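You operate a simulated robot arm through the tools that you are given. There is no shell and no other tool. Be economical: measure what you need, move in short steps, check, and stop when the job is done.

You are at the controls of a simulated two-armed robot. One attempt, no reset.

TASK
Take the hose spigot from the top of the green cabinet and put it on the shelf under the wooden bench. Pick up the sample bottle labelled "A" from the top of the grey table with one hand, pass it to the other hand and put it on the top of the grey bench. Put the grey pad on the top of the white table away on the shelf under the orange table. Take the green brush on the top of the white table and put it away on the top of the grey bench. Put one of the black-capped vials from the top of the white table on the steel disc. Take the pot marked "10.0" from the top of the blue bench and put it on the top of the wooden bench. Open the bin lid, put the cream pad on the clear end of the wooden bench away in the inside of the yellow bin and shut the lid again. Take the grey beaker and leave it in the steel tray. Fetch the pink cup and set it on top of the steel flange. Put the vial from the top of the green cabinet on the top of the cup shelf. Put the orange bucket on the top of the yellow table. Do these in any order. Set down upright: hose spigot, sample bottle, cup, pink cup, orange bucket.

Only the result counts: the job must be done as asked and must still hold three seconds after the hand-in. Knocking over, shifting, dropping, spilling or breaking anything else fails it. A push-on lid holds only when it is set on centred and level and pressed home; a screw cap is set on level and turned clockwise until tight.

THE ROBOT
Two 6-joint arms with two-finger parallel grippers on one trunk, on a base that drives. Base frame: it is fixed to the floor where the robot stands at the start and does not move with it; the origin is under the middle of the robot, x ahead of it, y to its left, z up; the surface under the hand at the start is at about z = 0.85. Lengths are in m, angles in rad, forces in N, time in s.
The left shoulder is at the start at [-0.077, 0.177, 0.832], the right one opposite. With the tool pointing down near the work surface each hand reaches from about 0.1 to 0.72 m from the robot's upright axis, wherever it stands, measured 20 degrees to its own side. Places, roughly: bin lid [-1.6, 4, 0.5]; black-capped vial [-1.75, 0.75, 0.75]; blue cup, yellow cup [-3.75, 0.75, 1]; cream pad (7x9x5 cm) [-3.4, 2.6, 0.9]; green brush (4x4x10 cm) [-1.7, 1.5, 0.9]; grey beaker [0.75, 2, 1]; grey pad (7x5x3 cm) [-1.9, 1.4, 0.8]; hose spigot (4x4x6 cm) [0.5, 0, 0.9]; inside of the yellow bin (23x19 cm) [-1.64, 3.96, 0.36]; orange bucket (14x14x21 cm) [0.5, 0.2, 0.9]; pink cup [0.75, 1.5, 1.25]; sample bottle [-1.25, 3.25, 1]; shelf under the orange table (80x15 cm) [0.3, 5.74, 0.26]; shelf under the wooden bench [-3.6, 2.2, 0.3]; steel disc (6x6x3 cm) [-1.8, 1.2, 0.8]; steel flange (12x12x4 cm) [-3.5, 2.3, 0.3]; steel tray (30x17x8 cm) [-1.9, 4.1, 0.5]; top of the cup shelf (16x20 cm) [0.76, 1.48, 1.16]; top of the grey bench [-3.6, 3.5, 0.9]; top of the wooden bench [-3.6, 2.2, 0.9]; top of the yellow table [-1.2, 1.2, 0.8]; vial [0.75, 0.25, 1]. Payload 1.57 kg a hand.
The tool frame of a hand sits at the grasp point between the pads (the TCP): z along the fingers, y along the line on which they close. The tips reach 0.03 m beyond it. Largest opening 0.08 m; finger width 0.017, thickness 0.012; the body of the gripper, 0.04 by 0.082 m, starts 0.08 m behind the TCP.
Orientation is that of the tool frame in the base frame, as a unit quaternion [x, y, z, w]. With the fingers straight down and closing along the base's y, the tool's x points along the base's -x, its y along +y and its z along -z.

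THE INTERFACE
- The arms move only by the tool arm_command. It takes "left_plan", "right_plan" or both (then of equal length, played together; a hand with none holds still); each is a list of rows, each a list of 7 numbers: the shift along the tool's x, y, z in units of 50 mm (1.0 is 50 mm), then the turn, a rotation vector about the tool's x, y, z in units of 6 degrees (1.0 is 6 degrees), then the gripper command, from -1 (shut) to 1 (fully open), values between in proportion. In form: [[tx, ty, tz, wx, wy, wz, fingers], ...]. A call has 1 to 10 rows; each row shifts and turns the commanded pose from where the row before left it, along the tool's axes as they then stand. A call with a number of a shift or a turn outside -1 to 1 is refused whole. Rows are played at 5 a second. More than 0.05 m and 0.15 rad between two rows, or a gripper value outside its range, and nothing of the call is played. A pose out of reach is approached as far as the arm can. The call stops where the force on the tool passes 40 N (or 10 N more than at its start, if that is more) or the arm is blocked; 0.2 s more then pass. Each finger travels about 0.072 m/s and halts on what it meets, pressing with about 39 N; the grip force reading is that of the motor and also rises with nothing between the fingers. The clock runs only during rows and for 0.2 s after the last one: add rows that do not move to give the fingers time. It gives the time, the measured TCP pose, the force on the tool (base axes), the opening and the grip force at its end, in the units of the frame above (readings bear some noise), with the torque about the TCP (base axes, N m) and any sound that the robot's microphone picked up.
- Cameras (640 x 400 px; columns grow to the right, rows downward): "scene" is now at [0.037, 0.026, 1.5684]; the picture's right is [0.18, -0.98, 0.00], its down [-0.73, -0.14, -0.67] and it looks along [0.66, 0.12, -0.74] (base axes); focal length 272 px, centre (320, 200). "left" rides on the left gripper at [0.072, 0.007, -0.122] in its tool frame; the picture's right is [-0.09, 1.00, 0.00], its down [-0.84, -0.08, -0.54] and it looks along [-0.54, -0.05, 0.84] (tool axes); focal length 238 px, centre (320, 200). "right" rides on the right gripper at [0.072, -0.007, -0.122] in its tool frame; the picture's right is [0.09, 1.00, 0.00], its down [-0.84, 0.08, -0.54] and it looks along [-0.54, 0.05, 0.84] (tool axes); focal length 238 px, centre (320, 200). There is no depth. A picture from a camera that has moved, and an enlarged one, comes with that camera's place and axes in the base frame and with its lens. The place of the scene camera against the robot may be out by one fixed shift of up to 0.025 m in any direction.
- grab_frame(camera): a new picture of that camera. The clock stands still meanwhile.
- raise_lower(by): slides the trunk up (or, below 0, down) by that many m; the arms and the scene camera ride with it, the base frame stays. It gives what a move gives, with no picture.
- drive_base(legs): drives the robot by 1 to 6 legs, each [ahead, left, turn to the left] in m, m and rad, along the robot's own axes; the way and the turn of a leg run together, so that a leg with both is an arc; at most 1.5 m and 3.142 rad a leg. The arms and the cameras ride along, it lands a little off, and it stops where it bumps. It gives what a move gives.
- aim_head(pan, tilt): turns the head with the scene camera to pan (to the left, within 2.496 rad either way) and tilt (down, from -0.506 to 1.204), counted from straight ahead of the robot. It gives what a move gives.
- zoom(camera, box): a new picture of the part [left, top, right, bottom] of that camera's present view, enlarged. The clock stands still meanwhile.
- finish_job(): hands the job in; it is judged then, once.

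Go step by step. Nothing tells you exact positions but the pictures and the camera data: compare them with the known pose of the tool, close in by small moves and look again before you grip or let go. The budget is 577 turns and 370 pictures, counting those below and the enlarged ones. Unless the task says otherwise, let go and move clear before handing in.

The tools are called as a command line: name --argument value ..., lists and objects as JSON in quotes. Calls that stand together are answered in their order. arm_command: Moves the arms, as the interface text tells. Its arguments: {"type":"object","properties":{"left_plan":{"type":"array","items":{"type":"array","items":{"type":"number"}}},"right_plan":{"type":"array","items":{"type":"array","items":{"type":"number"}}}},"required":[]} The other tools are called the same way: raise_lower (by) slides the trunk up or down; drive_base (legs) drives the base; aim_head (pan, tilt) turns the head that bears the scene camera; grab_frame (camera) takes a picture; zoom (camera, box) takes an enlarged picture of a part of a camera's view; finish_job () hands the job in.

At the start:

```text
t: 0.0
left_tcp_pos: [0.479, 0.2928, 1.1855]
left_orientation: [0.0, 1.0, 0.001, 0.0]
left_wrist_force: [-0.1, 0.8, 0.1]
left_ft_torque: [0.01, 0.01, 0.0]
left_finger_gap: 0.0802
left_finger_force: 0.2
right_tcp_pos: [0.4439, -0.0364, 1.152]
right_orientation: [0.001, 1.0, 0.0, 0.0]
right_wrist_force: [0.1, 0.1, -0.2]
right_ft_torque: [-0.02, 0.01, 0.04]
right_finger_gap: 0.08
right_finger_force: 0.0
trunk travel left (down, up): [-0.275, 0.053]
robot x, y, heading: [-0.0006, 0.0039, 0.0]
head pan, tilt: [0.183, 0.838]
```

scene: 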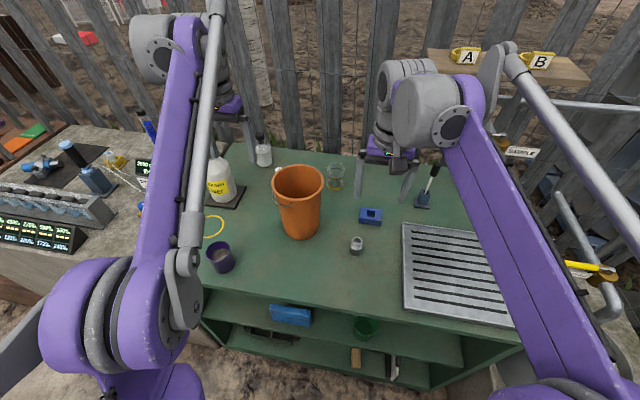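
right: 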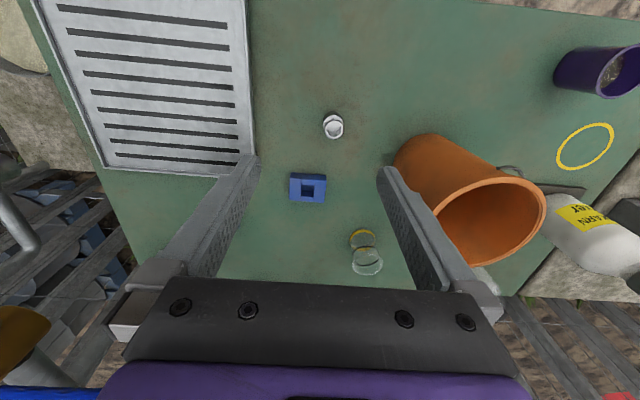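
left: 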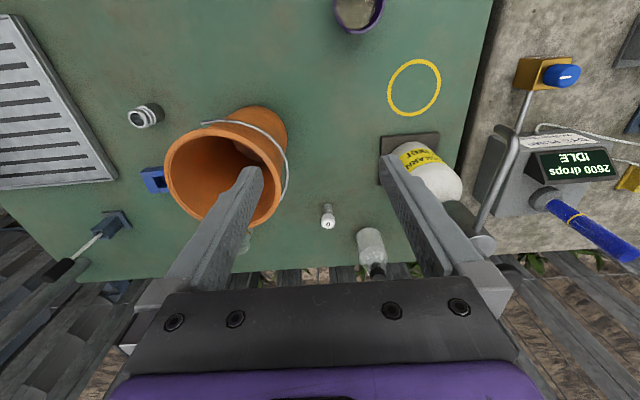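

The green cabinet is ahead with the bucket, the spigot and a few vials on it. I'll look around first to learn the layout.

aim_head --pan 1.0 --tilt 0.4

grab_frame --camera "scene"

aim_head --pan 2.3 --tilt 0.4

grab_frame --camera "scene"

aim_head --pan -2.3 --tilt 0.4

grab_frame --camera "scene"

aim_head --pan -0.8 --tilt 0.4

grab_frame --camera "scene"

```text
t: 1.1
left_tcp_pos: [0.4779, 0.2947, 1.1857]
left_orientation: [0.0, 1.0, 0.0, 0.0]
left_wrist_force: [0.1, 0.1, 0.6]
left_ft_torque: [0.02, 0.0, 0.04]
left_finger_gap: 0.0799
left_finger_force: 0.0
right_tcp_pos: [0.4452, -0.0364, 1.1517]
right_orientation: [0.001, 1.0, 0.0, 0.0]
right_wrist_force: [-1.0, 0.0, -0.6]
right_ft_torque: [-0.01, -0.01, -0.05]
right_finger_gap: 0.0799
right_finger_force: 0.0
trunk travel left (down, up): [-0.275, 0.053]
robot x, y, heading: [-0.0005, 0.0016, 0.002]
head pan, tilt: [1.0, 0.4]
```

```text
366 pictures are left
camera scene: at [0.0095, 0.0895, 1.6064], right [0.84, -0.54, 0.0], down [-0.21, -0.33, -0.92], along [0.5, 0.77, -0.39], focal length 272 px, centre (320, 200)
```

scene: 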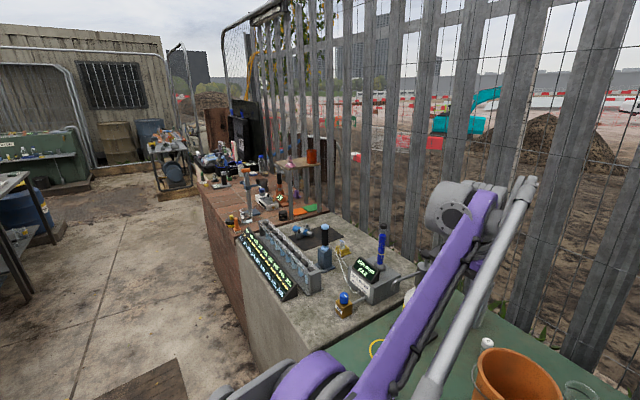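

```text
t: 2.6
left_tcp_pos: [0.4793, 0.2934, 1.1867]
left_orientation: [0.0, 1.0, 0.0, 0.0]
left_wrist_force: [0.9, -0.1, 0.3]
left_ft_torque: [-0.01, -0.01, 0.0]
left_finger_gap: 0.0801
left_finger_force: 0.1
right_tcp_pos: [0.4441, -0.0372, 1.1517]
right_orientation: [0.0, 1.0, 0.0, 0.0]
right_wrist_force: [-0.3, 0.0, 0.7]
right_ft_torque: [-0.05, -0.02, 0.0]
right_finger_gap: 0.0802
right_finger_force: 0.0
trunk travel left (down, up): [-0.275, 0.053]
robot x, y, heading: [0.0004, 0.0021, -0.003]
head pan, tilt: [2.3, 0.4]
```

```text
365 pictures are left
camera scene: at [-0.1023, 0.0807, 1.6065], right [0.75, 0.67, 0.0], down [0.26, -0.29, -0.92], along [-0.61, 0.69, -0.39], focal length 272 px, centre (320, 200)
```

scene: 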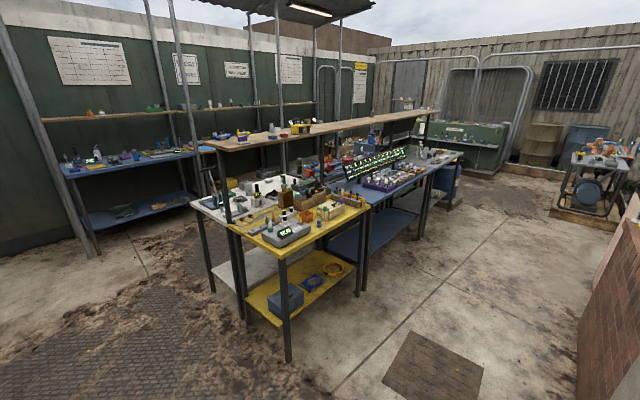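

```text
t: 6.3
left_tcp_pos: [0.4783, 0.2945, 1.1862]
left_orientation: [-0.001, 1.0, 0.0, 0.001]
left_wrist_force: [0.0, -0.9, 0.0]
left_ft_torque: [-0.02, -0.03, 0.0]
left_finger_gap: 0.08
left_finger_force: 0.1
right_tcp_pos: [0.4456, -0.0374, 1.1511]
right_orientation: [0.0, 1.0, 0.001, 0.0]
right_wrist_force: [0.2, -0.8, -0.8]
right_ft_torque: [0.01, -0.01, -0.04]
right_finger_gap: 0.0801
right_finger_force: 0.1
trunk travel left (down, up): [-0.275, 0.053]
robot x, y, heading: [0.0016, 0.001, 0.001]
head pan, tilt: [-2.3, 0.4]
```

```text
364 pictures are left
camera scene: at [-0.1023, -0.0575, 1.6065], right [-0.75, 0.67, 0.0], down [0.26, 0.29, -0.92], along [-0.61, -0.69, -0.39], focal length 272 px, centre (320, 200)
```

scene: 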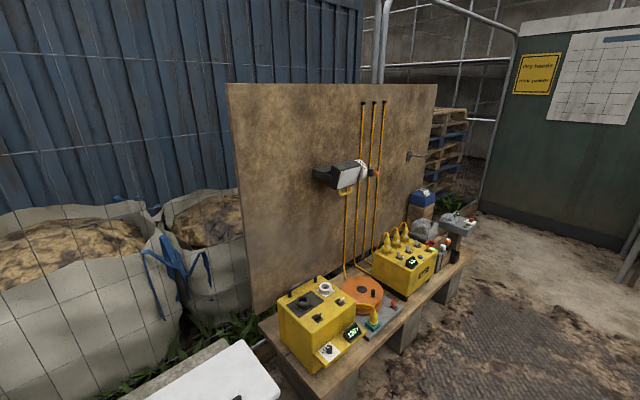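

```text
t: 7.9
left_tcp_pos: [0.4778, 0.2929, 1.1847]
left_orientation: [0.0, 1.0, 0.0, 0.0]
left_wrist_force: [0.3, -0.6, 0.6]
left_ft_torque: [0.0, 0.0, 0.0]
left_finger_gap: 0.0798
left_finger_force: 0.0
right_tcp_pos: [0.4438, -0.0378, 1.1518]
right_orientation: [0.0, 1.0, 0.0, 0.0]
right_wrist_force: [0.2, 0.4, 0.1]
right_ft_torque: [0.02, -0.03, 0.0]
right_finger_gap: 0.08
right_finger_force: 0.2
trunk travel left (down, up): [-0.275, 0.053]
robot x, y, heading: [-0.0004, -0.0007, 0.0]
head pan, tilt: [-0.799, 0.4]
```

```text
363 pictures are left
camera scene: at [0.024, -0.0548, 1.6065], right [-0.72, -0.7, 0.0], down [-0.27, 0.28, -0.92], along [0.64, -0.66, -0.39], focal length 272 px, centre (320, 200)
```

scene: 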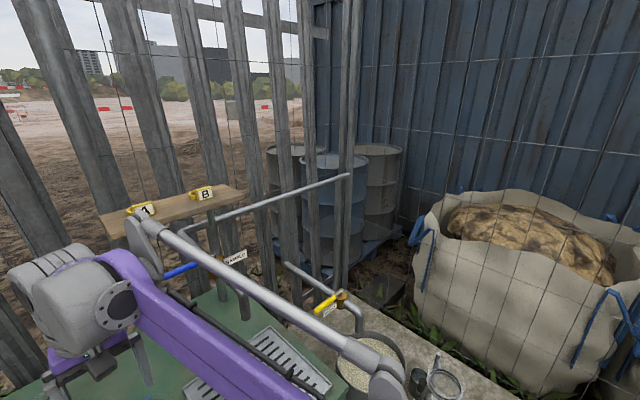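

I'll inspect the green cabinet and the row of tables beyond it more closely.

aim_head --pan 0.18 --tilt 0.84

zoom --camera "scene" --box '[180, 120, 460, 295]'

aim_head --pan 1.1 --tilt 0.4

zoom --camera "scene" --box '[180, 120, 500, 320]'

aim_head --pan 2.3 --tilt 0.4

zoom --camera "scene" --box '[180, 110, 480, 298]'

```text
t: 9.1
left_tcp_pos: [0.4782, 0.2942, 1.185]
left_orientation: [0.0, 1.0, 0.0, 0.0]
left_wrist_force: [-1.1, -0.5, -0.7]
left_ft_torque: [-0.01, 0.0, -0.02]
left_finger_gap: 0.08
left_finger_force: 0.1
right_tcp_pos: [0.4438, -0.0378, 1.152]
right_orientation: [0.0, 1.0, 0.0, 0.001]
right_wrist_force: [0.2, 0.3, 0.6]
right_ft_torque: [0.01, 0.0, 0.02]
right_finger_gap: 0.0802
right_finger_force: 0.0
trunk travel left (down, up): [-0.275, 0.053]
robot x, y, heading: [-0.0021, -0.002, 0.001]
head pan, tilt: [0.18, 0.84]
```

```text
2.29 times, centred on (320, 208) of scene
camera zoom: at [0.0369, 0.0256, 1.5682], right [0.18, -0.98, 0.0], down [-0.73, -0.13, -0.67], along [0.66, 0.12, -0.74], focal length 621 px, centre (320, 183)
```

zoom: 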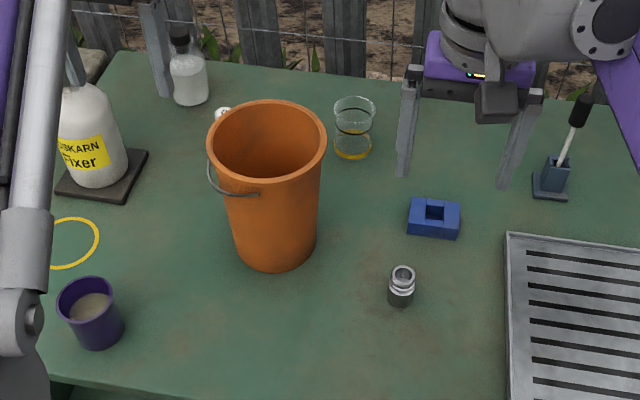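

```text
t: 10.3
left_tcp_pos: [0.4794, 0.293, 1.1852]
left_orientation: [-0.001, 1.0, 0.0, 0.0]
left_wrist_force: [0.3, 0.2, -0.1]
left_ft_torque: [0.04, 0.03, -0.02]
left_finger_gap: 0.08
left_finger_force: 0.1
right_tcp_pos: [0.4449, -0.0379, 1.1523]
right_orientation: [0.0, 1.0, 0.0, 0.001]
right_wrist_force: [1.0, 0.0, 0.5]
right_ft_torque: [0.02, 0.04, 0.0]
right_finger_gap: 0.0801
right_finger_force: 0.1
trunk travel left (down, up): [-0.275, 0.053]
robot x, y, heading: [0.0039, -0.0007, 0.002]
head pan, tilt: [1.1, 0.4]
```

```text
2.00 times, centred on (340, 220) of scene
camera zoom: at [0.0015, 0.0941, 1.6064], right [0.89, -0.45, 0.0], down [-0.18, -0.35, -0.92], along [0.42, 0.82, -0.39], focal length 544 px, centre (280, 160)
```

zoom: 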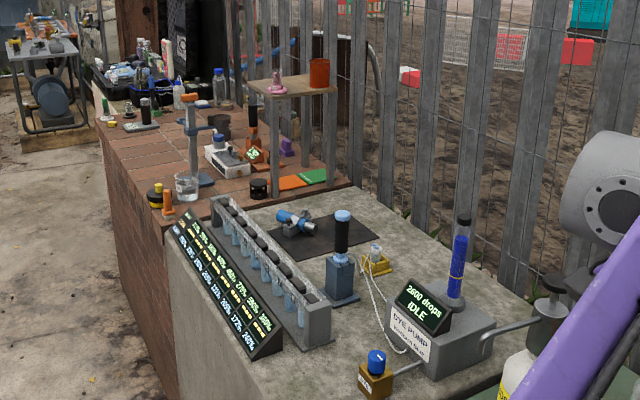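

```text
t: 11.7
left_tcp_pos: [0.4784, 0.2929, 1.1852]
left_orientation: [0.001, 1.0, 0.0, 0.0]
left_wrist_force: [-0.8, -0.5, -0.1]
left_ft_torque: [-0.02, 0.0, 0.03]
left_finger_gap: 0.08
left_finger_force: 0.1
right_tcp_pos: [0.4454, -0.0367, 1.1528]
right_orientation: [0.0, 1.0, 0.0, 0.0]
right_wrist_force: [0.1, -0.2, -0.1]
right_ft_torque: [-0.02, 0.04, -0.01]
right_finger_gap: 0.0799
right_finger_force: 0.1
trunk travel left (down, up): [-0.275, 0.053]
robot x, y, heading: [-0.0012, 0.0017, 0.0]
head pan, tilt: [2.3, 0.4]
```

```text
2.13 times, centred on (330, 204) of scene
camera zoom: at [-0.1023, 0.0807, 1.6065], right [0.75, 0.67, 0.0], down [0.26, -0.29, -0.92], along [-0.61, 0.69, -0.39], focal length 578 px, centre (299, 192)
```

zoom: 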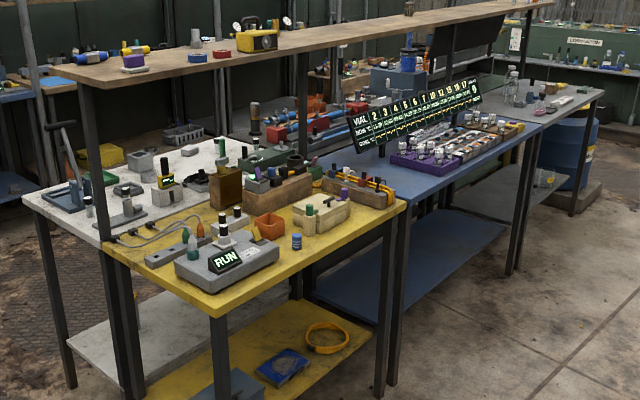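

The white-capped vial sits at about (0.72, 0.29), just out of vertical reach. I'll check how close the base is to the cabinet.

aim_head --pan 0.0 --tilt 1.2

grab_frame --camera "scene"

zoom --camera "left" --box '[240, 140, 440, 265]'

zoom --camera "right" --box '[260, 80, 420, 180]'

```text
t: 13.9
left_tcp_pos: [0.4789, 0.2942, 1.1852]
left_orientation: [0.0, 1.0, -0.001, 0.0]
left_wrist_force: [-0.1, 0.2, 0.7]
left_ft_torque: [0.03, 0.01, -0.02]
left_finger_gap: 0.0802
left_finger_force: 0.1
right_tcp_pos: [0.4435, -0.0375, 1.1523]
right_orientation: [0.0, 1.0, 0.001, 0.001]
right_wrist_force: [1.0, -0.7, -0.1]
right_ft_torque: [-0.01, 0.02, 0.0]
right_finger_gap: 0.0799
right_finger_force: 0.1
trunk travel left (down, up): [-0.275, 0.053]
robot x, y, heading: [-0.0029, -0.0007, 0.003]
head pan, tilt: [0.0, 1.201]
```

```text
359 pictures are left
camera scene: at [0.0154, 0.0116, 1.5436], right [0.0, -1.0, 0.0], down [-0.93, 0.0, -0.36], along [0.36, 0.0, -0.93], focal length 272 px, centre (320, 200)
```

scene: 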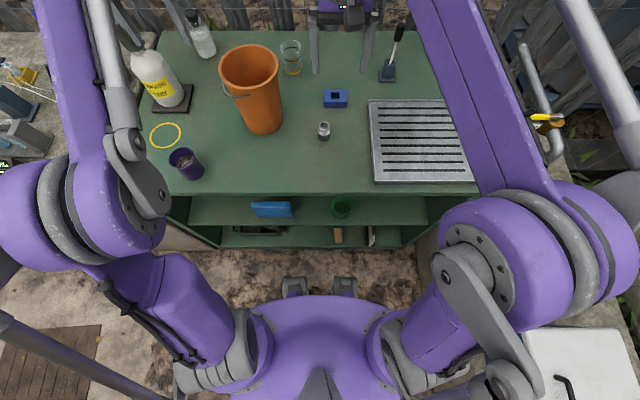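

```text
3.20 times, centred on (340, 202) of left
camera zoom: at [0.4078, 0.3, 1.3081], right [0.09, 1.0, 0.0], down [0.84, -0.08, 0.54], along [0.54, -0.05, -0.84], focal length 763 px, centre (256, 192)
```

zoom: 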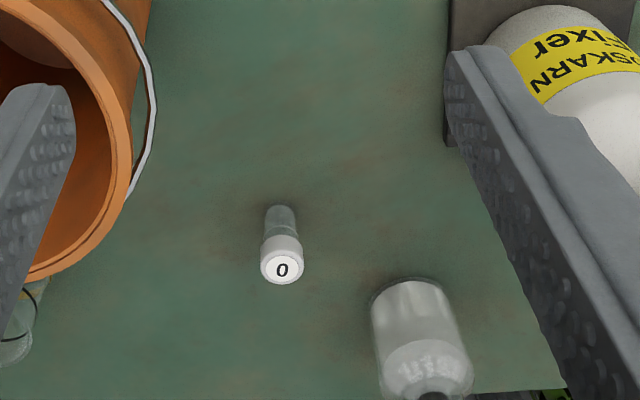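

```text
4.00 times, centred on (340, 130) of right
camera zoom: at [0.3741, -0.0424, 1.2737], right [-0.09, 1.0, 0.0], down [0.84, 0.08, 0.54], along [0.54, 0.05, -0.84], focal length 953 px, centre (240, 480)
```

zoom: 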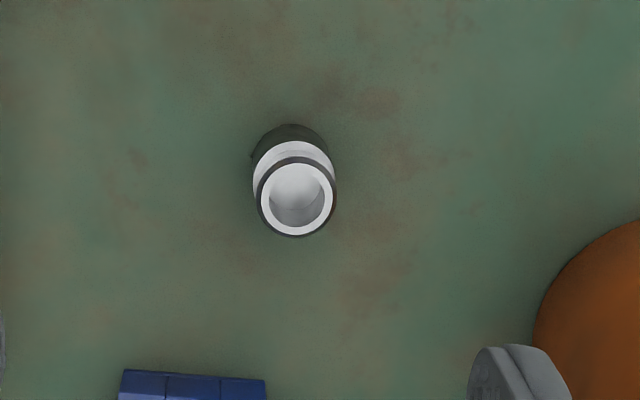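

Clearance ahead is about 0.2 m. I'll drive ahead 0.12 m and bring the left hand over the vial.

drive_base --legs '[[0.12, 0, 0]]'

arm_command --left_plan '[[-1, 0, 0, 0, 0, 0, 0.2], [-1, 0, 0, 0, 0, 0, 0.2], [0, 0, 0.5, 0, 0, 0, 0.2], [0, 0, 1, 0, 0, 0, 0.2], [0, 0, 1, 0, 0, 0, 0.2]]'

grab_frame --camera "left"

```text
t: 14.9
left_tcp_pos: [0.5242, 0.2936, 1.1845]
left_orientation: [0.001, 1.0, 0.0, -0.002]
left_wrist_force: [0.7, 0.3, -0.1]
left_ft_torque: [-0.01, 0.03, -0.02]
left_finger_gap: 0.08
left_finger_force: 0.0
right_tcp_pos: [0.4899, -0.0376, 1.1495]
right_orientation: [0.001, 1.0, 0.0, -0.001]
right_wrist_force: [-0.1, 0.2, -0.6]
right_ft_torque: [0.0, 0.03, 0.04]
right_finger_gap: 0.0802
right_finger_force: 0.1
trunk travel left (down, up): [-0.275, 0.053]
robot x, y, heading: [0.041, 0.0025, -0.002]
head pan, tilt: [0.0, 1.201]
stopped in leg 1: the robot was blocked; the commanded pose is now the measured one
```

```text
t: 16.1
left_tcp_pos: [0.588, 0.2904, 1.0451]
left_orientation: [0.001, 1.0, -0.001, 0.0]
left_wrist_force: [0.9, 0.5, -0.4]
left_ft_torque: [-0.01, -0.03, 0.01]
left_finger_gap: 0.0476
left_finger_force: 0.2
left hand out of reach, approached as far as the arm can: row 2
right_tcp_pos: [0.4852, -0.0362, 1.1516]
right_orientation: [0.0, 1.0, 0.0, 0.001]
right_wrist_force: [-0.4, -1.0, -0.2]
right_ft_torque: [0.02, -0.03, -0.01]
right_finger_gap: 0.0801
right_finger_force: 0.2
trunk travel left (down, up): [-0.275, 0.053]
robot x, y, heading: [0.0406, -0.004, 0.001]
head pan, tilt: [0.0, 1.201]
```

```text
356 pictures are left
camera left: at [0.519, 0.2967, 1.1675], right [0.09, 1.0, 0.0], down [0.84, -0.08, 0.54], along [0.54, -0.05, -0.84], focal length 238 px, centre (320, 200)
```

left: 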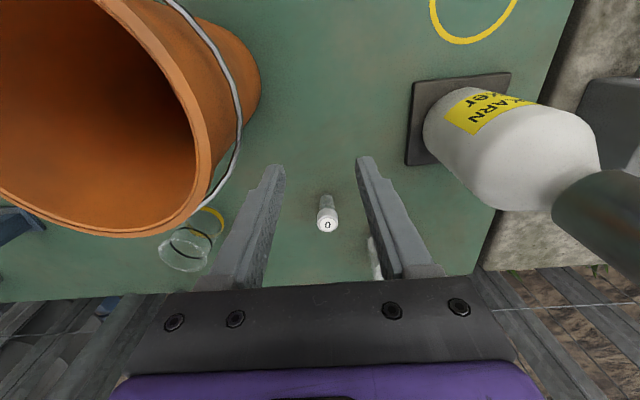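

The base is blocked at x=0.041, so I'll tilt the left hand 30° forward to reach the vial at about (0.721, 0.288).

arm_command --left_plan '[[0, 0, 0, 0, -1, 0, 0.2], [0, 0, 0, 0, -1, 0, 0.2], [0, 0, 0, 0, -1, 0, 0.2], [0, 0, 0, 0, -1, 0, 0.2], [0, 0, 0, 0, -1, 0, 0.2], [-0.5, 0, 0.6, 0, 0, 0, 0.2], [-0.5, 0, 0.6, 0, 0, 0, 0.2], [-0.5, 0, 0.6, 0, 0, 0, 0.2], [0, 0, 0, 0, 0, 0, 0.2]]'

grab_frame --camera "left"

grab_frame --camera "scene"

```text
t: 18.1
left_tcp_pos: [0.6994, 0.2911, 1.0045]
left_orientation: [0.001, 0.966, 0.0, 0.26]
left_wrist_force: [-0.4, -0.4, 0.5]
left_ft_torque: [0.0, -0.06, 0.0]
left_finger_gap: 0.048
left_finger_force: 0.0
right_tcp_pos: [0.4857, -0.0363, 1.1519]
right_orientation: [0.002, 1.0, 0.0, 0.001]
right_wrist_force: [-0.5, 0.3, 0.5]
right_ft_torque: [-0.03, 0.0, 0.02]
right_finger_gap: 0.0801
right_finger_force: 0.0
trunk travel left (down, up): [-0.275, 0.053]
robot x, y, heading: [0.0373, -0.0025, -0.002]
head pan, tilt: [0.0, 1.201]
```

```text
355 pictures are left
camera left: at [0.5779, 0.2966, 1.0746], right [0.08, 1.0, 0.05], down [0.45, -0.08, 0.89], along [0.89, -0.05, -0.46], focal length 238 px, centre (320, 200)
```

left: 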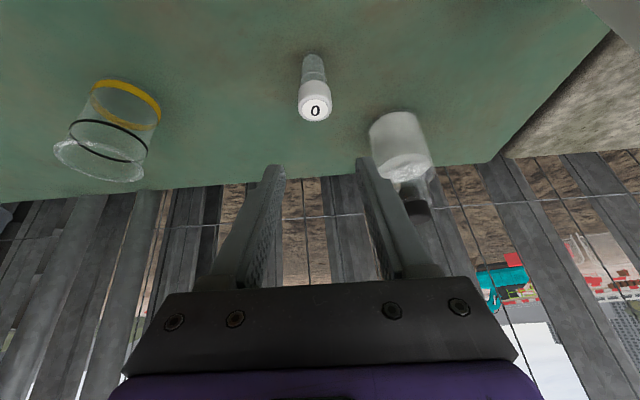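

```text
354 pictures are left
camera scene: at [0.054, 0.0114, 1.5436], right [0.0, -1.0, 0.0], down [-0.93, 0.0, -0.36], along [0.36, 0.0, -0.93], focal length 272 px, centre (320, 200)
```

scene: 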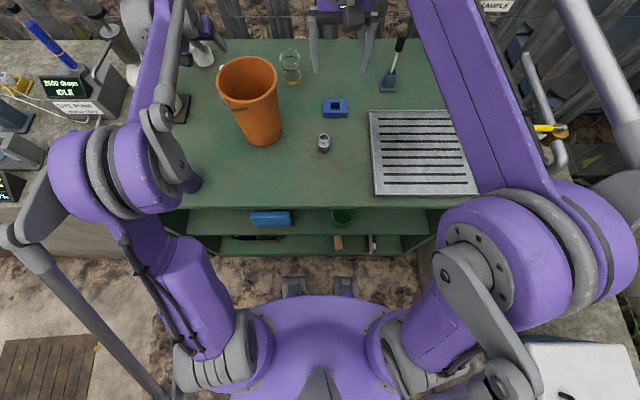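

The vial is confirmed at (0.720, 0.289). I'll descend around it and grip.

arm_command --left_plan '[[0.25, -0.02, 0.71, 0, 0, 0, 0.2], [0.25, -0.02, 0.71, 0, 0, 0, 0.2], [0.25, 0, 0.71, 0, 0, 0, 0.2], [0, 0, 0, 0, 0, 0, 0.2]]'

grab_frame --camera "left"

```text
t: 19.1
left_tcp_pos: [0.7206, 0.2889, 0.8924]
left_orientation: [0.001, 0.966, 0.0, 0.258]
left_wrist_force: [-0.4, 0.5, 0.6]
left_ft_torque: [0.0, -0.03, -0.01]
left_finger_gap: 0.0479
left_finger_force: 0.0
right_tcp_pos: [0.4847, -0.0378, 1.1519]
right_orientation: [0.001, 1.0, 0.0, 0.001]
right_wrist_force: [0.0, -0.9, -0.8]
right_ft_torque: [0.02, -0.05, -0.01]
right_finger_gap: 0.08
right_finger_force: 0.0
trunk travel left (down, up): [-0.275, 0.053]
robot x, y, heading: [0.0409, -0.0003, 0.001]
head pan, tilt: [0.0, 1.201]
```

```text
353 pictures are left
camera left: at [0.598, 0.2949, 0.963], right [0.08, 1.0, 0.05], down [0.45, -0.08, 0.89], along [0.89, -0.05, -0.46], focal length 238 px, centre (320, 200)
```

left: 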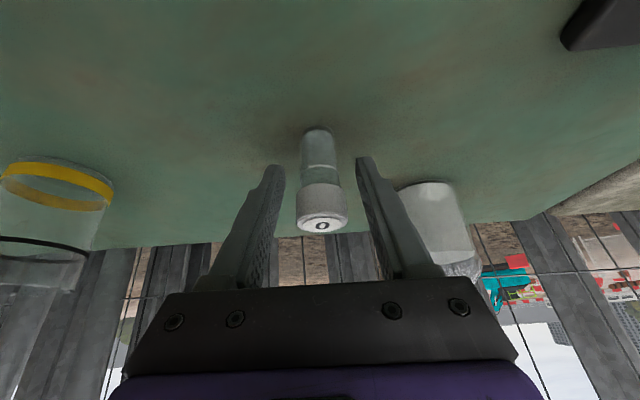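

arm_command --left_plan '[[0, 0, 0, 0, 0, 0, -1], [0, 0, 0, 0, 0, 0, -1], [0, 0, 0, 0, 0, 0, -1]]'

arm_command --left_plan '[[-0.3, 0, -0.52, 0, 0, 0, -1], [-0.5, 0, -0.866, 0, 0, 0, -1], [-0.5, 0, -0.866, 0, 0, 0, -1], [-0.5, 0, -0.866, 0, 0, 0, -1]]'

grab_frame --camera "left"

```text
t: 19.9
left_tcp_pos: [0.7193, 0.2883, 0.893]
left_orientation: [0.001, 0.966, 0.0, 0.259]
left_wrist_force: [0.0, 0.7, -0.7]
left_ft_torque: [-0.02, 0.04, -0.01]
left_finger_gap: 0.0271
left_finger_force: 37.9
right_tcp_pos: [0.4852, -0.0376, 1.1516]
right_orientation: [0.001, 1.0, 0.0, 0.001]
right_wrist_force: [0.2, -0.1, -0.4]
right_ft_torque: [-0.02, 0.0, -0.01]
right_finger_gap: 0.0799
right_finger_force: 0.1
trunk travel left (down, up): [-0.275, 0.053]
robot x, y, heading: [0.0402, 0.0019, -0.003]
head pan, tilt: [0.0, 1.201]
```

```text
t: 20.9
left_tcp_pos: [0.7181, 0.2898, 1.0742]
left_orientation: [0.001, 0.966, 0.0, 0.258]
left_wrist_force: [-0.3, 0.5, -0.2]
left_ft_torque: [0.02, -0.04, -0.01]
left_finger_gap: 0.0274
left_finger_force: 38.0
right_tcp_pos: [0.4856, -0.0373, 1.1502]
right_orientation: [0.0, 1.0, 0.0, 0.002]
right_wrist_force: [-1.4, 0.3, 0.5]
right_ft_torque: [0.03, 0.0, 0.04]
right_finger_gap: 0.0799
right_finger_force: 0.0
trunk travel left (down, up): [-0.275, 0.053]
robot x, y, heading: [0.0394, 0.0007, -0.0]
head pan, tilt: [0.0, 1.201]
```

```text
352 pictures are left
camera left: at [0.5962, 0.2958, 1.1438], right [0.08, 1.0, 0.05], down [0.45, -0.08, 0.89], along [0.89, -0.05, -0.46], focal length 238 px, centre (320, 200)
```

left: 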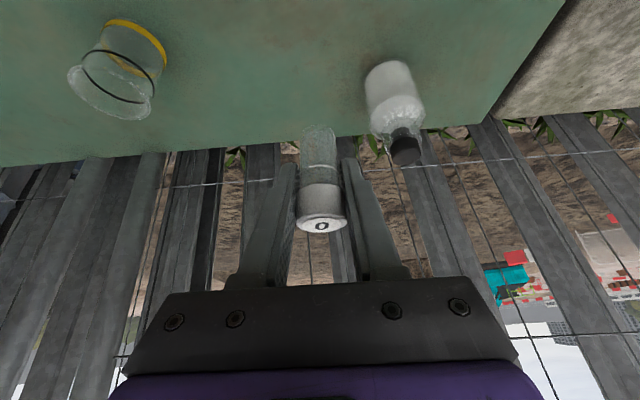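

Vial is held. I'll raise and retract the left hand while the right hand comes down towards the spigot.

arm_command --left_plan '[[-0.5, 0, -0.866, 0, 0, 0, -1], [-0.5, 0, -0.866, 0, 0, 0, -1], [0.866, 0, -0.5, 0, 0, 0, -1], [0.866, 0, -0.5, 0, 0, 0, -1], [0.866, 0, -0.5, 0, 0, 0, -1]]' --right_plan '[[0.18, 0.5, 0, 0, 0, 0, 1], [0, 0, 1, 0, 0, 0, 1], [0, 0, 1, 0, 0, 0, 1], [0, 0, 1, 0, 0, 0, 1], [0, 0, 0, 0, 0, 0, 1]]'

grab_frame --camera "right"

```text
t: 22.1
left_tcp_pos: [0.5671, 0.2882, 1.1744]
left_orientation: [0.0, 0.966, 0.0, 0.26]
left_wrist_force: [-1.0, 0.2, -0.1]
left_ft_torque: [-0.02, 0.0, 0.0]
left_finger_gap: 0.0273
left_finger_force: 38.4
right_tcp_pos: [0.4747, -0.0132, 1.0027]
right_orientation: [0.001, 1.0, -0.001, 0.001]
right_wrist_force: [-0.2, 0.5, 0.2]
right_ft_torque: [0.02, -0.03, -0.04]
right_finger_gap: 0.0798
right_finger_force: 0.0
trunk travel left (down, up): [-0.275, 0.053]
robot x, y, heading: [0.0398, -0.0034, -0.001]
head pan, tilt: [0.0, 1.201]
```

```text
351 pictures are left
camera right: at [0.4041, -0.0187, 1.1242], right [-0.09, 1.0, 0.0], down [0.84, 0.08, 0.54], along [0.54, 0.05, -0.84], focal length 238 px, centre (320, 200)
```

right: 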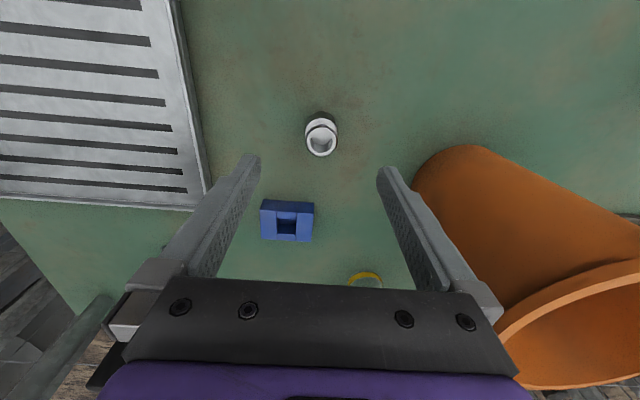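

Spigot is at (0.477, -0.012). Since it must go onto a low shelf, I'll grip it with the right hand tilted 60° forward.

arm_command --right_plan '[[0.8, 0, 0, 0, -1, 0, 1], [0, 0, 0, 0, -1, 0, 1], [0, 0, 0, 0, -1, 0, 1], [0, 0, 0, 0, -1, 0, 1], [0, 0, 0, 0, -1, 0, 1], [0, 0, 0, 0, -1, 0, 1], [0, 0, 0, 0, -1, 0, 1], [0, 0, 0, 0, -1, 0, 1], [0, 0, 0, 0, -1, 0, 1], [0, 0, 0, 0, -1, 0, 1]]'

grab_frame --camera "right"

grab_frame --camera "scene"

```text
t: 24.3
left_tcp_pos: [0.5698, 0.2888, 1.175]
left_orientation: [0.001, 0.966, 0.0, 0.258]
left_wrist_force: [0.0, 0.1, -0.8]
left_ft_torque: [-0.03, 0.0, 0.03]
left_finger_gap: 0.0271
left_finger_force: 38.5
right_tcp_pos: [0.4376, -0.0133, 1.0015]
right_orientation: [0.002, 0.866, -0.001, 0.501]
right_wrist_force: [0.3, -0.1, -0.8]
right_ft_torque: [0.0, 0.02, -0.03]
right_finger_gap: 0.0798
right_finger_force: 0.0
trunk travel left (down, up): [-0.275, 0.053]
robot x, y, heading: [0.0391, 0.0007, -0.0]
head pan, tilt: [0.0, 1.201]
```

```text
350 pictures are left
camera right: at [0.2961, -0.0179, 0.9994], right [-0.04, 1.0, -0.08], down [-0.05, 0.08, 1.0], along [1.0, 0.05, 0.05], focal length 238 px, centre (320, 200)
```

right: 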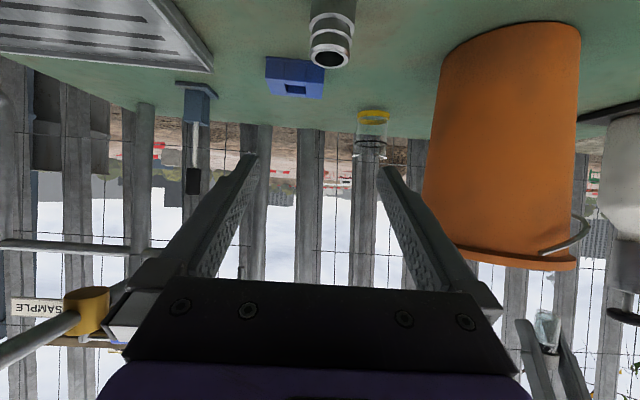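

```text
349 pictures are left
camera scene: at [0.0549, 0.0117, 1.5436], right [0.0, -1.0, 0.0], down [-0.93, 0.0, -0.36], along [0.36, 0.0, -0.93], focal length 272 px, centre (320, 200)
```

scene: 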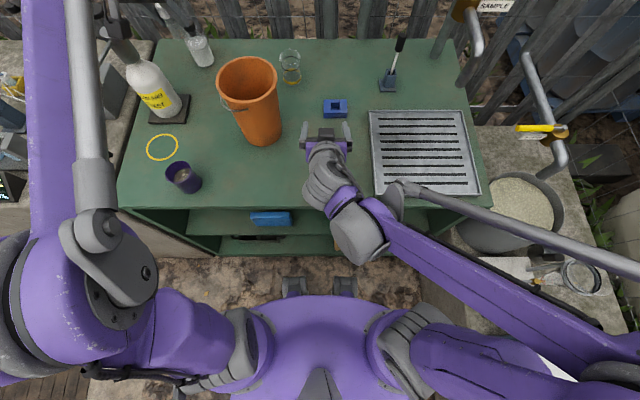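

60° puts the camera too low, so I'll use 45° and then descend onto the spigot.

arm_command --right_plan '[[0, 0, 0, 0, 1, 0, 1], [0, 0, 0, 0, 1, 0, 1], [0, 0, 0, 0, 0.5, 0, 1], [0.36, 0.01, 0.73, 0, 0, 0, 1], [0.36, 0.01, 0.73, 0, 0, 0, 1], [0.18, 0, 0.37, 0, 0, 0, 1], [0, 0, 0, 0, 0, 0, 1]]'

grab_frame --camera "right"

```text
t: 25.9
left_tcp_pos: [0.5702, 0.289, 1.1733]
left_orientation: [0.001, 0.966, 0.0, 0.259]
left_wrist_force: [-0.2, -0.4, -0.1]
left_ft_torque: [-0.01, 0.0, 0.0]
left_finger_gap: 0.0273
left_finger_force: 38.2
right_tcp_pos: [0.4714, -0.0114, 0.9047]
right_orientation: [0.001, 0.924, -0.001, 0.383]
right_wrist_force: [0.0, -0.1, -0.6]
right_ft_torque: [0.01, 0.0, -0.01]
right_finger_gap: 0.0799
right_finger_force: 0.1
trunk travel left (down, up): [-0.275, 0.053]
robot x, y, heading: [0.0392, 0.0017, 0.002]
head pan, tilt: [0.0, 1.201]
```

```text
348 pictures are left
camera right: at [0.3346, -0.0167, 0.9395], right [-0.06, 1.0, -0.06], down [0.21, 0.08, 0.98], along [0.98, 0.05, -0.21], focal length 238 px, centre (320, 200)
```

right: 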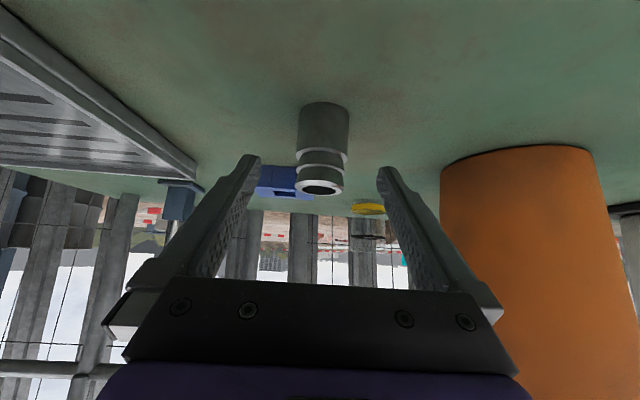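

arm_command --right_plan '[[0.12, 0.0, 0.23, 0, 0, 0, 1], [0.1, 0, 0.21, 0, 0, 0, 1], [0, 0, 0, 0, 0, 0, 1]]'

grab_frame --camera "right"

```text
t: 26.7
left_tcp_pos: [0.5693, 0.2896, 1.175]
left_orientation: [0.001, 0.966, 0.0, 0.259]
left_wrist_force: [0.3, 0.4, -0.8]
left_ft_torque: [0.01, 0.03, -0.02]
left_finger_gap: 0.0274
left_finger_force: 38.1
right_tcp_pos: [0.4772, -0.0114, 0.8832]
right_orientation: [0.001, 0.924, 0.0, 0.383]
right_wrist_force: [1.6, 0.1, -0.1]
right_ft_torque: [0.0, 0.0, 0.0]
right_finger_gap: 0.0801
right_finger_force: 0.0
trunk travel left (down, up): [-0.275, 0.053]
robot x, y, heading: [0.0406, 0.0, -0.004]
head pan, tilt: [0.0, 1.201]
```

```text
347 pictures are left
camera right: at [0.3408, -0.0167, 0.917], right [-0.06, 1.0, -0.06], down [0.21, 0.08, 0.98], along [0.98, 0.05, -0.21], focal length 238 px, centre (320, 200)
```

right: 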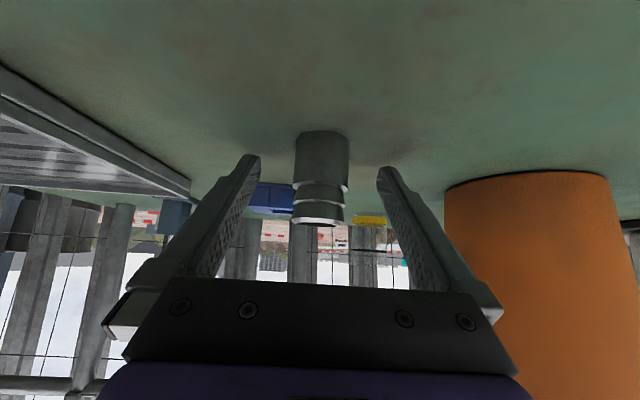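

Centred on the spigot; gripping and lifting.

arm_command --right_plan '[[0, 0, 0, 0, 0, 0, -1], [0, 0, 0, 0, 0, 0, -1], [0, 0, 0, 0, 0, 0, -1], [-0.35, 0, -0.35, 0, 0, 0, -1], [-0.7, 0, -0.7, 0, 0, 0, -1], [-0.7, 0, -0.7, 0, 0, 0, -1]]'

grab_frame --camera "right"

```text
t: 28.1
left_tcp_pos: [0.5695, 0.2877, 1.1743]
left_orientation: [0.001, 0.966, 0.0, 0.259]
left_wrist_force: [0.6, 0.2, -0.3]
left_ft_torque: [0.02, -0.06, 0.0]
left_finger_gap: 0.0271
left_finger_force: 37.6
right_tcp_pos: [0.4759, -0.0135, 1.0051]
right_orientation: [0.001, 0.923, 0.0, 0.384]
right_wrist_force: [0.3, 0.2, -1.5]
right_ft_torque: [0.01, 0.04, 0.03]
right_finger_gap: 0.0328
right_finger_force: 39.0
trunk travel left (down, up): [-0.275, 0.053]
robot x, y, heading: [0.0389, -0.003, 0.001]
head pan, tilt: [0.0, 1.201]
```

```text
346 pictures are left
camera right: at [0.3394, -0.0184, 1.0397], right [-0.06, 1.0, -0.07], down [0.21, 0.08, 0.98], along [0.98, 0.05, -0.21], focal length 238 px, centre (320, 200)
```

right: 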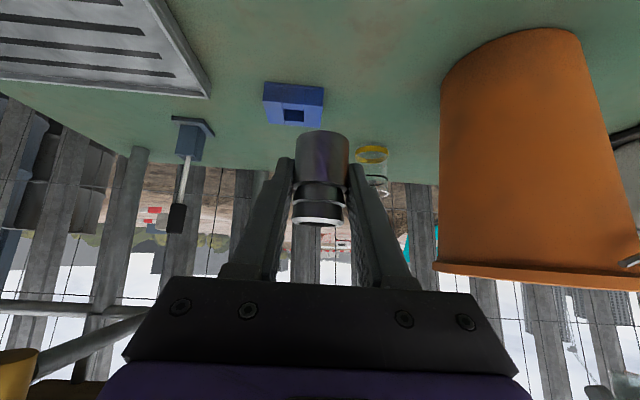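

Both held. I'll back off and drive along to the cup shelf.

drive_base --legs '[[-0.3, 0, 0], [0, 1.25, 0]]'

aim_head --pan 0.2 --tilt 0.5

grab_frame --camera "scene"

```text
t: 40.9
left_tcp_pos: [0.2772, 1.5322, 1.1735]
left_orientation: [0.004, 0.966, 0.0, 0.259]
left_wrist_force: [0.2, 0.1, -0.8]
left_ft_torque: [-0.01, -0.02, 0.0]
left_finger_gap: 0.0274
left_finger_force: 37.8
right_tcp_pos: [0.1812, 1.231, 1.0046]
right_orientation: [0.004, 0.924, -0.002, 0.382]
right_wrist_force: [0.4, -0.6, -1.5]
right_ft_torque: [0.02, 0.03, 0.01]
right_finger_gap: 0.0328
right_finger_force: 39.1
trunk travel left (down, up): [-0.275, 0.053]
robot x, y, heading: [-0.251, 1.2481, -0.006]
head pan, tilt: [0.0, 1.201]
```

```text
t: 42.0
left_tcp_pos: [0.2777, 1.5323, 1.1744]
left_orientation: [0.004, 0.966, -0.001, 0.258]
left_wrist_force: [-0.2, 0.3, -0.4]
left_ft_torque: [-0.01, 0.01, -0.02]
left_finger_gap: 0.0272
left_finger_force: 37.8
right_tcp_pos: [0.1818, 1.2317, 1.0053]
right_orientation: [0.004, 0.924, -0.002, 0.383]
right_wrist_force: [0.2, -1.4, -0.9]
right_ft_torque: [0.01, -0.02, -0.01]
right_finger_gap: 0.0328
right_finger_force: 39.1
trunk travel left (down, up): [-0.275, 0.053]
robot x, y, heading: [-0.2544, 1.2476, -0.007]
head pan, tilt: [0.201, 0.499]
```

```text
345 pictures are left
camera scene: at [-0.2058, 1.277, 1.5972], right [0.19, -0.98, 0.0], down [-0.47, -0.09, -0.88], along [0.86, 0.17, -0.48], focal length 272 px, centre (320, 200)
```

scene: 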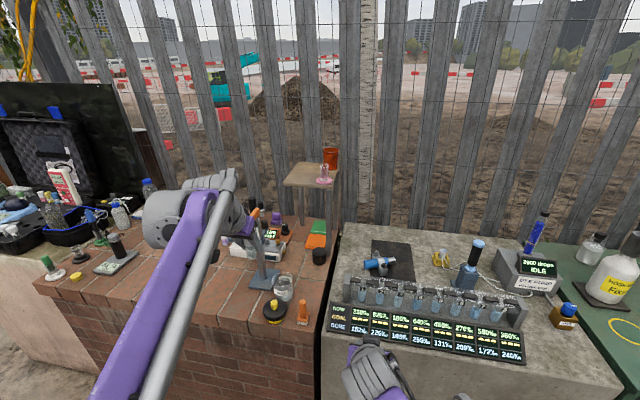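

zoom --camera "scene" --box '[200, 130, 400, 255]'

zoom --camera "scene" --box '[190, 180, 350, 340]'

```text
3.20 times, centred on (300, 192) of scene
camera zoom: at [-0.2058, 1.277, 1.5972], right [0.19, -0.98, 0.0], down [-0.47, -0.09, -0.88], along [0.86, 0.17, -0.48], focal length 870 px, centre (384, 224)
```

zoom: 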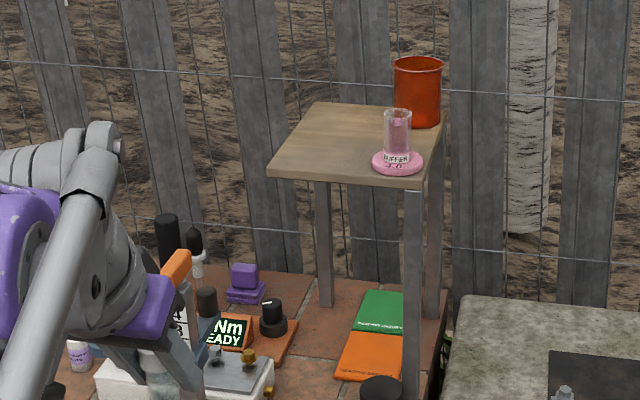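

```text
2.50 times, centred on (270, 260) of scene
camera zoom: at [-0.2058, 1.277, 1.5972], right [0.19, -0.98, 0.0], down [-0.47, -0.09, -0.88], along [0.86, 0.17, -0.48], focal length 679 px, centre (445, 50)
```

zoom: 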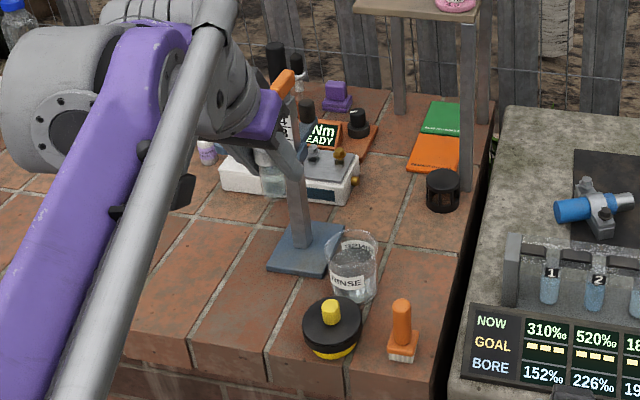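

zoom --camera "scene" --box '[300, 140, 348, 190]'

aim_head --pan 0.8 --tilt 0.6

grab_frame --camera "scene"

```text
8.00 times, centred on (324, 165) of scene
camera zoom: at [-0.2058, 1.277, 1.5972], right [0.19, -0.98, 0.0], down [-0.47, -0.09, -0.88], along [0.86, 0.17, -0.48], focal length 2174 px, centre (288, 480)
```

zoom: 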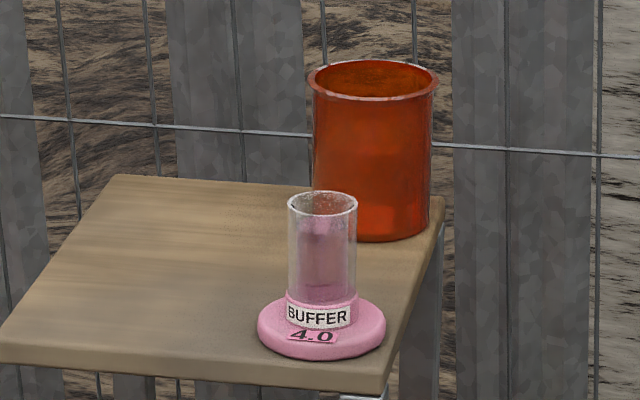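

```text
t: 43.0
left_tcp_pos: [0.2785, 1.5326, 1.1744]
left_orientation: [0.004, 0.966, -0.001, 0.259]
left_wrist_force: [-0.4, -0.4, -0.1]
left_ft_torque: [0.01, 0.0, -0.03]
left_finger_gap: 0.0271
left_finger_force: 37.9
right_tcp_pos: [0.1811, 1.2316, 1.004]
right_orientation: [0.004, 0.924, -0.001, 0.383]
right_wrist_force: [0.0, 0.0, -1.0]
right_ft_torque: [0.0, -0.01, 0.04]
right_finger_gap: 0.0328
right_finger_force: 39.3
trunk travel left (down, up): [-0.275, 0.053]
robot x, y, heading: [-0.2534, 1.2486, -0.012]
head pan, tilt: [0.799, 0.6]
```

```text
341 pictures are left
camera scene: at [-0.2329, 1.3224, 1.5882], right [0.71, -0.7, 0.0], down [-0.4, -0.4, -0.83], along [0.58, 0.59, -0.56], focal length 272 px, centre (320, 200)
```

scene: 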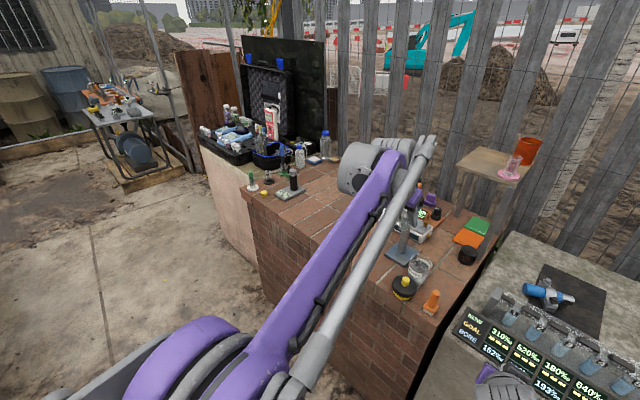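

The pink cup is the pink-based "BUFFER 4.0" pot at about (0.717, 1.442), leaving the left part of the shelf free for the vial. I'll raise the trunk and the right hand, then approach.

raise_lower --by 0.05

arm_command --right_plan '[[-0.7, 0, -0.7, 0, 0, 0, -1], [-0.7, 0, -0.7, 0, 0, 0, -1], [-0.7, 0, -0.7, 0, 0, 0, -1]]' --left_plan '[[-0.5, 0, -0.866, 0, 0, 0, -1], [0, 0, 0, 0, 0, 0, -1], [0, 0, 0, 0, 0, 0, -1]]'

drive_base --legs '[[0.26, 0, 0.007]]'

aim_head --pan 0.3 --tilt 0.6

grab_frame --camera "scene"

grab_frame --camera "left"

```text
t: 43.9
left_tcp_pos: [0.2787, 1.5322, 1.2247]
left_orientation: [0.004, 0.966, -0.002, 0.258]
left_wrist_force: [0.6, -0.7, -0.8]
left_ft_torque: [-0.03, -0.04, 0.0]
left_finger_gap: 0.0274
left_finger_force: 37.4
right_tcp_pos: [0.1811, 1.231, 1.0539]
right_orientation: [0.004, 0.924, -0.002, 0.383]
right_wrist_force: [-0.5, 0.8, -1.3]
right_ft_torque: [0.0, 0.02, 0.02]
right_finger_gap: 0.033
right_finger_force: 39.0
trunk travel left (down, up): [-0.325, 0.003]
robot x, y, heading: [-0.2558, 1.2502, -0.011]
head pan, tilt: [0.799, 0.6]
```

```text
t: 44.7
left_tcp_pos: [0.278, 1.5331, 1.2744]
left_orientation: [0.005, 0.966, -0.001, 0.259]
left_wrist_force: [1.0, -0.5, 0.5]
left_ft_torque: [-0.02, -0.02, 0.01]
left_finger_gap: 0.0271
left_finger_force: 38.0
right_tcp_pos: [0.184, 1.2324, 1.2044]
right_orientation: [0.004, 0.924, -0.001, 0.383]
right_wrist_force: [-0.1, -0.1, -0.9]
right_ft_torque: [0.01, 0.02, -0.01]
right_finger_gap: 0.0328
right_finger_force: 39.6
trunk travel left (down, up): [-0.325, 0.003]
robot x, y, heading: [-0.2531, 1.2466, -0.01]
head pan, tilt: [0.799, 0.6]
```

```text
t: 46.5
left_tcp_pos: [0.5332, 1.5322, 1.2728]
left_orientation: [0.003, 0.966, -0.001, 0.259]
left_wrist_force: [-0.2, -0.3, -0.3]
left_ft_torque: [-0.01, 0.01, 0.0]
left_finger_gap: 0.0271
left_finger_force: 37.9
right_tcp_pos: [0.441, 1.2318, 1.2039]
right_orientation: [0.002, 0.924, -0.001, 0.383]
right_wrist_force: [0.1, -0.7, -0.4]
right_ft_torque: [0.0, -0.01, 0.02]
right_finger_gap: 0.0326
right_finger_force: 38.6
trunk travel left (down, up): [-0.325, 0.003]
robot x, y, heading: [0.0039, 1.2469, -0.002]
head pan, tilt: [0.799, 0.6]
```

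```text
t: 47.5
left_tcp_pos: [0.5355, 1.5332, 1.2731]
left_orientation: [0.002, 0.966, -0.001, 0.259]
left_wrist_force: [-0.7, -0.4, -0.1]
left_ft_torque: [0.0, 0.0, -0.01]
left_finger_gap: 0.0272
left_finger_force: 38.4
right_tcp_pos: [0.4409, 1.2322, 1.2039]
right_orientation: [0.002, 0.924, -0.001, 0.383]
right_wrist_force: [-0.3, 0.1, -1.8]
right_ft_torque: [0.01, 0.0, -0.01]
right_finger_gap: 0.033
right_finger_force: 38.9
trunk travel left (down, up): [-0.325, 0.003]
robot x, y, heading: [0.0057, 1.2464, -0.003]
head pan, tilt: [0.3, 0.6]
```

```text
340 pictures are left
camera scene: at [0.0449, 1.2836, 1.6412], right [0.29, -0.96, 0.0], down [-0.54, -0.16, -0.83], along [0.79, 0.24, -0.56], focal length 272 px, centre (320, 200)
```

scene: 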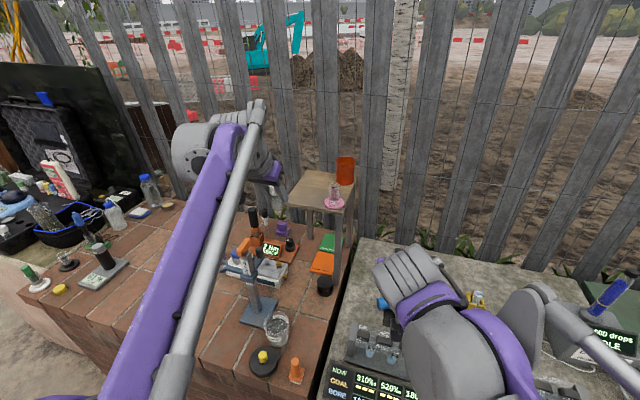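

```text
339 pictures are left
camera left: at [0.413, 1.5396, 1.3432], right [0.08, 1.0, 0.05], down [0.45, -0.08, 0.89], along [0.89, -0.05, -0.46], focal length 238 px, centre (320, 200)
```

left: 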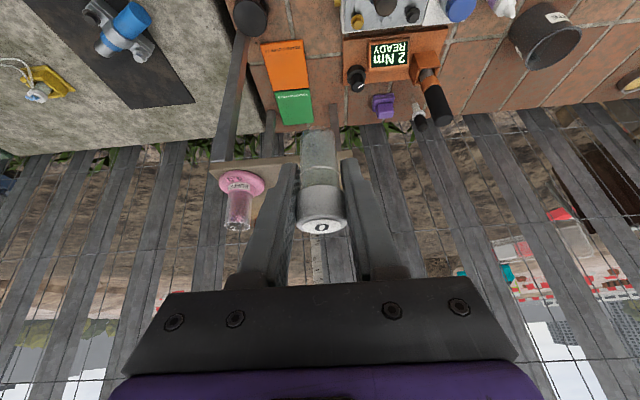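

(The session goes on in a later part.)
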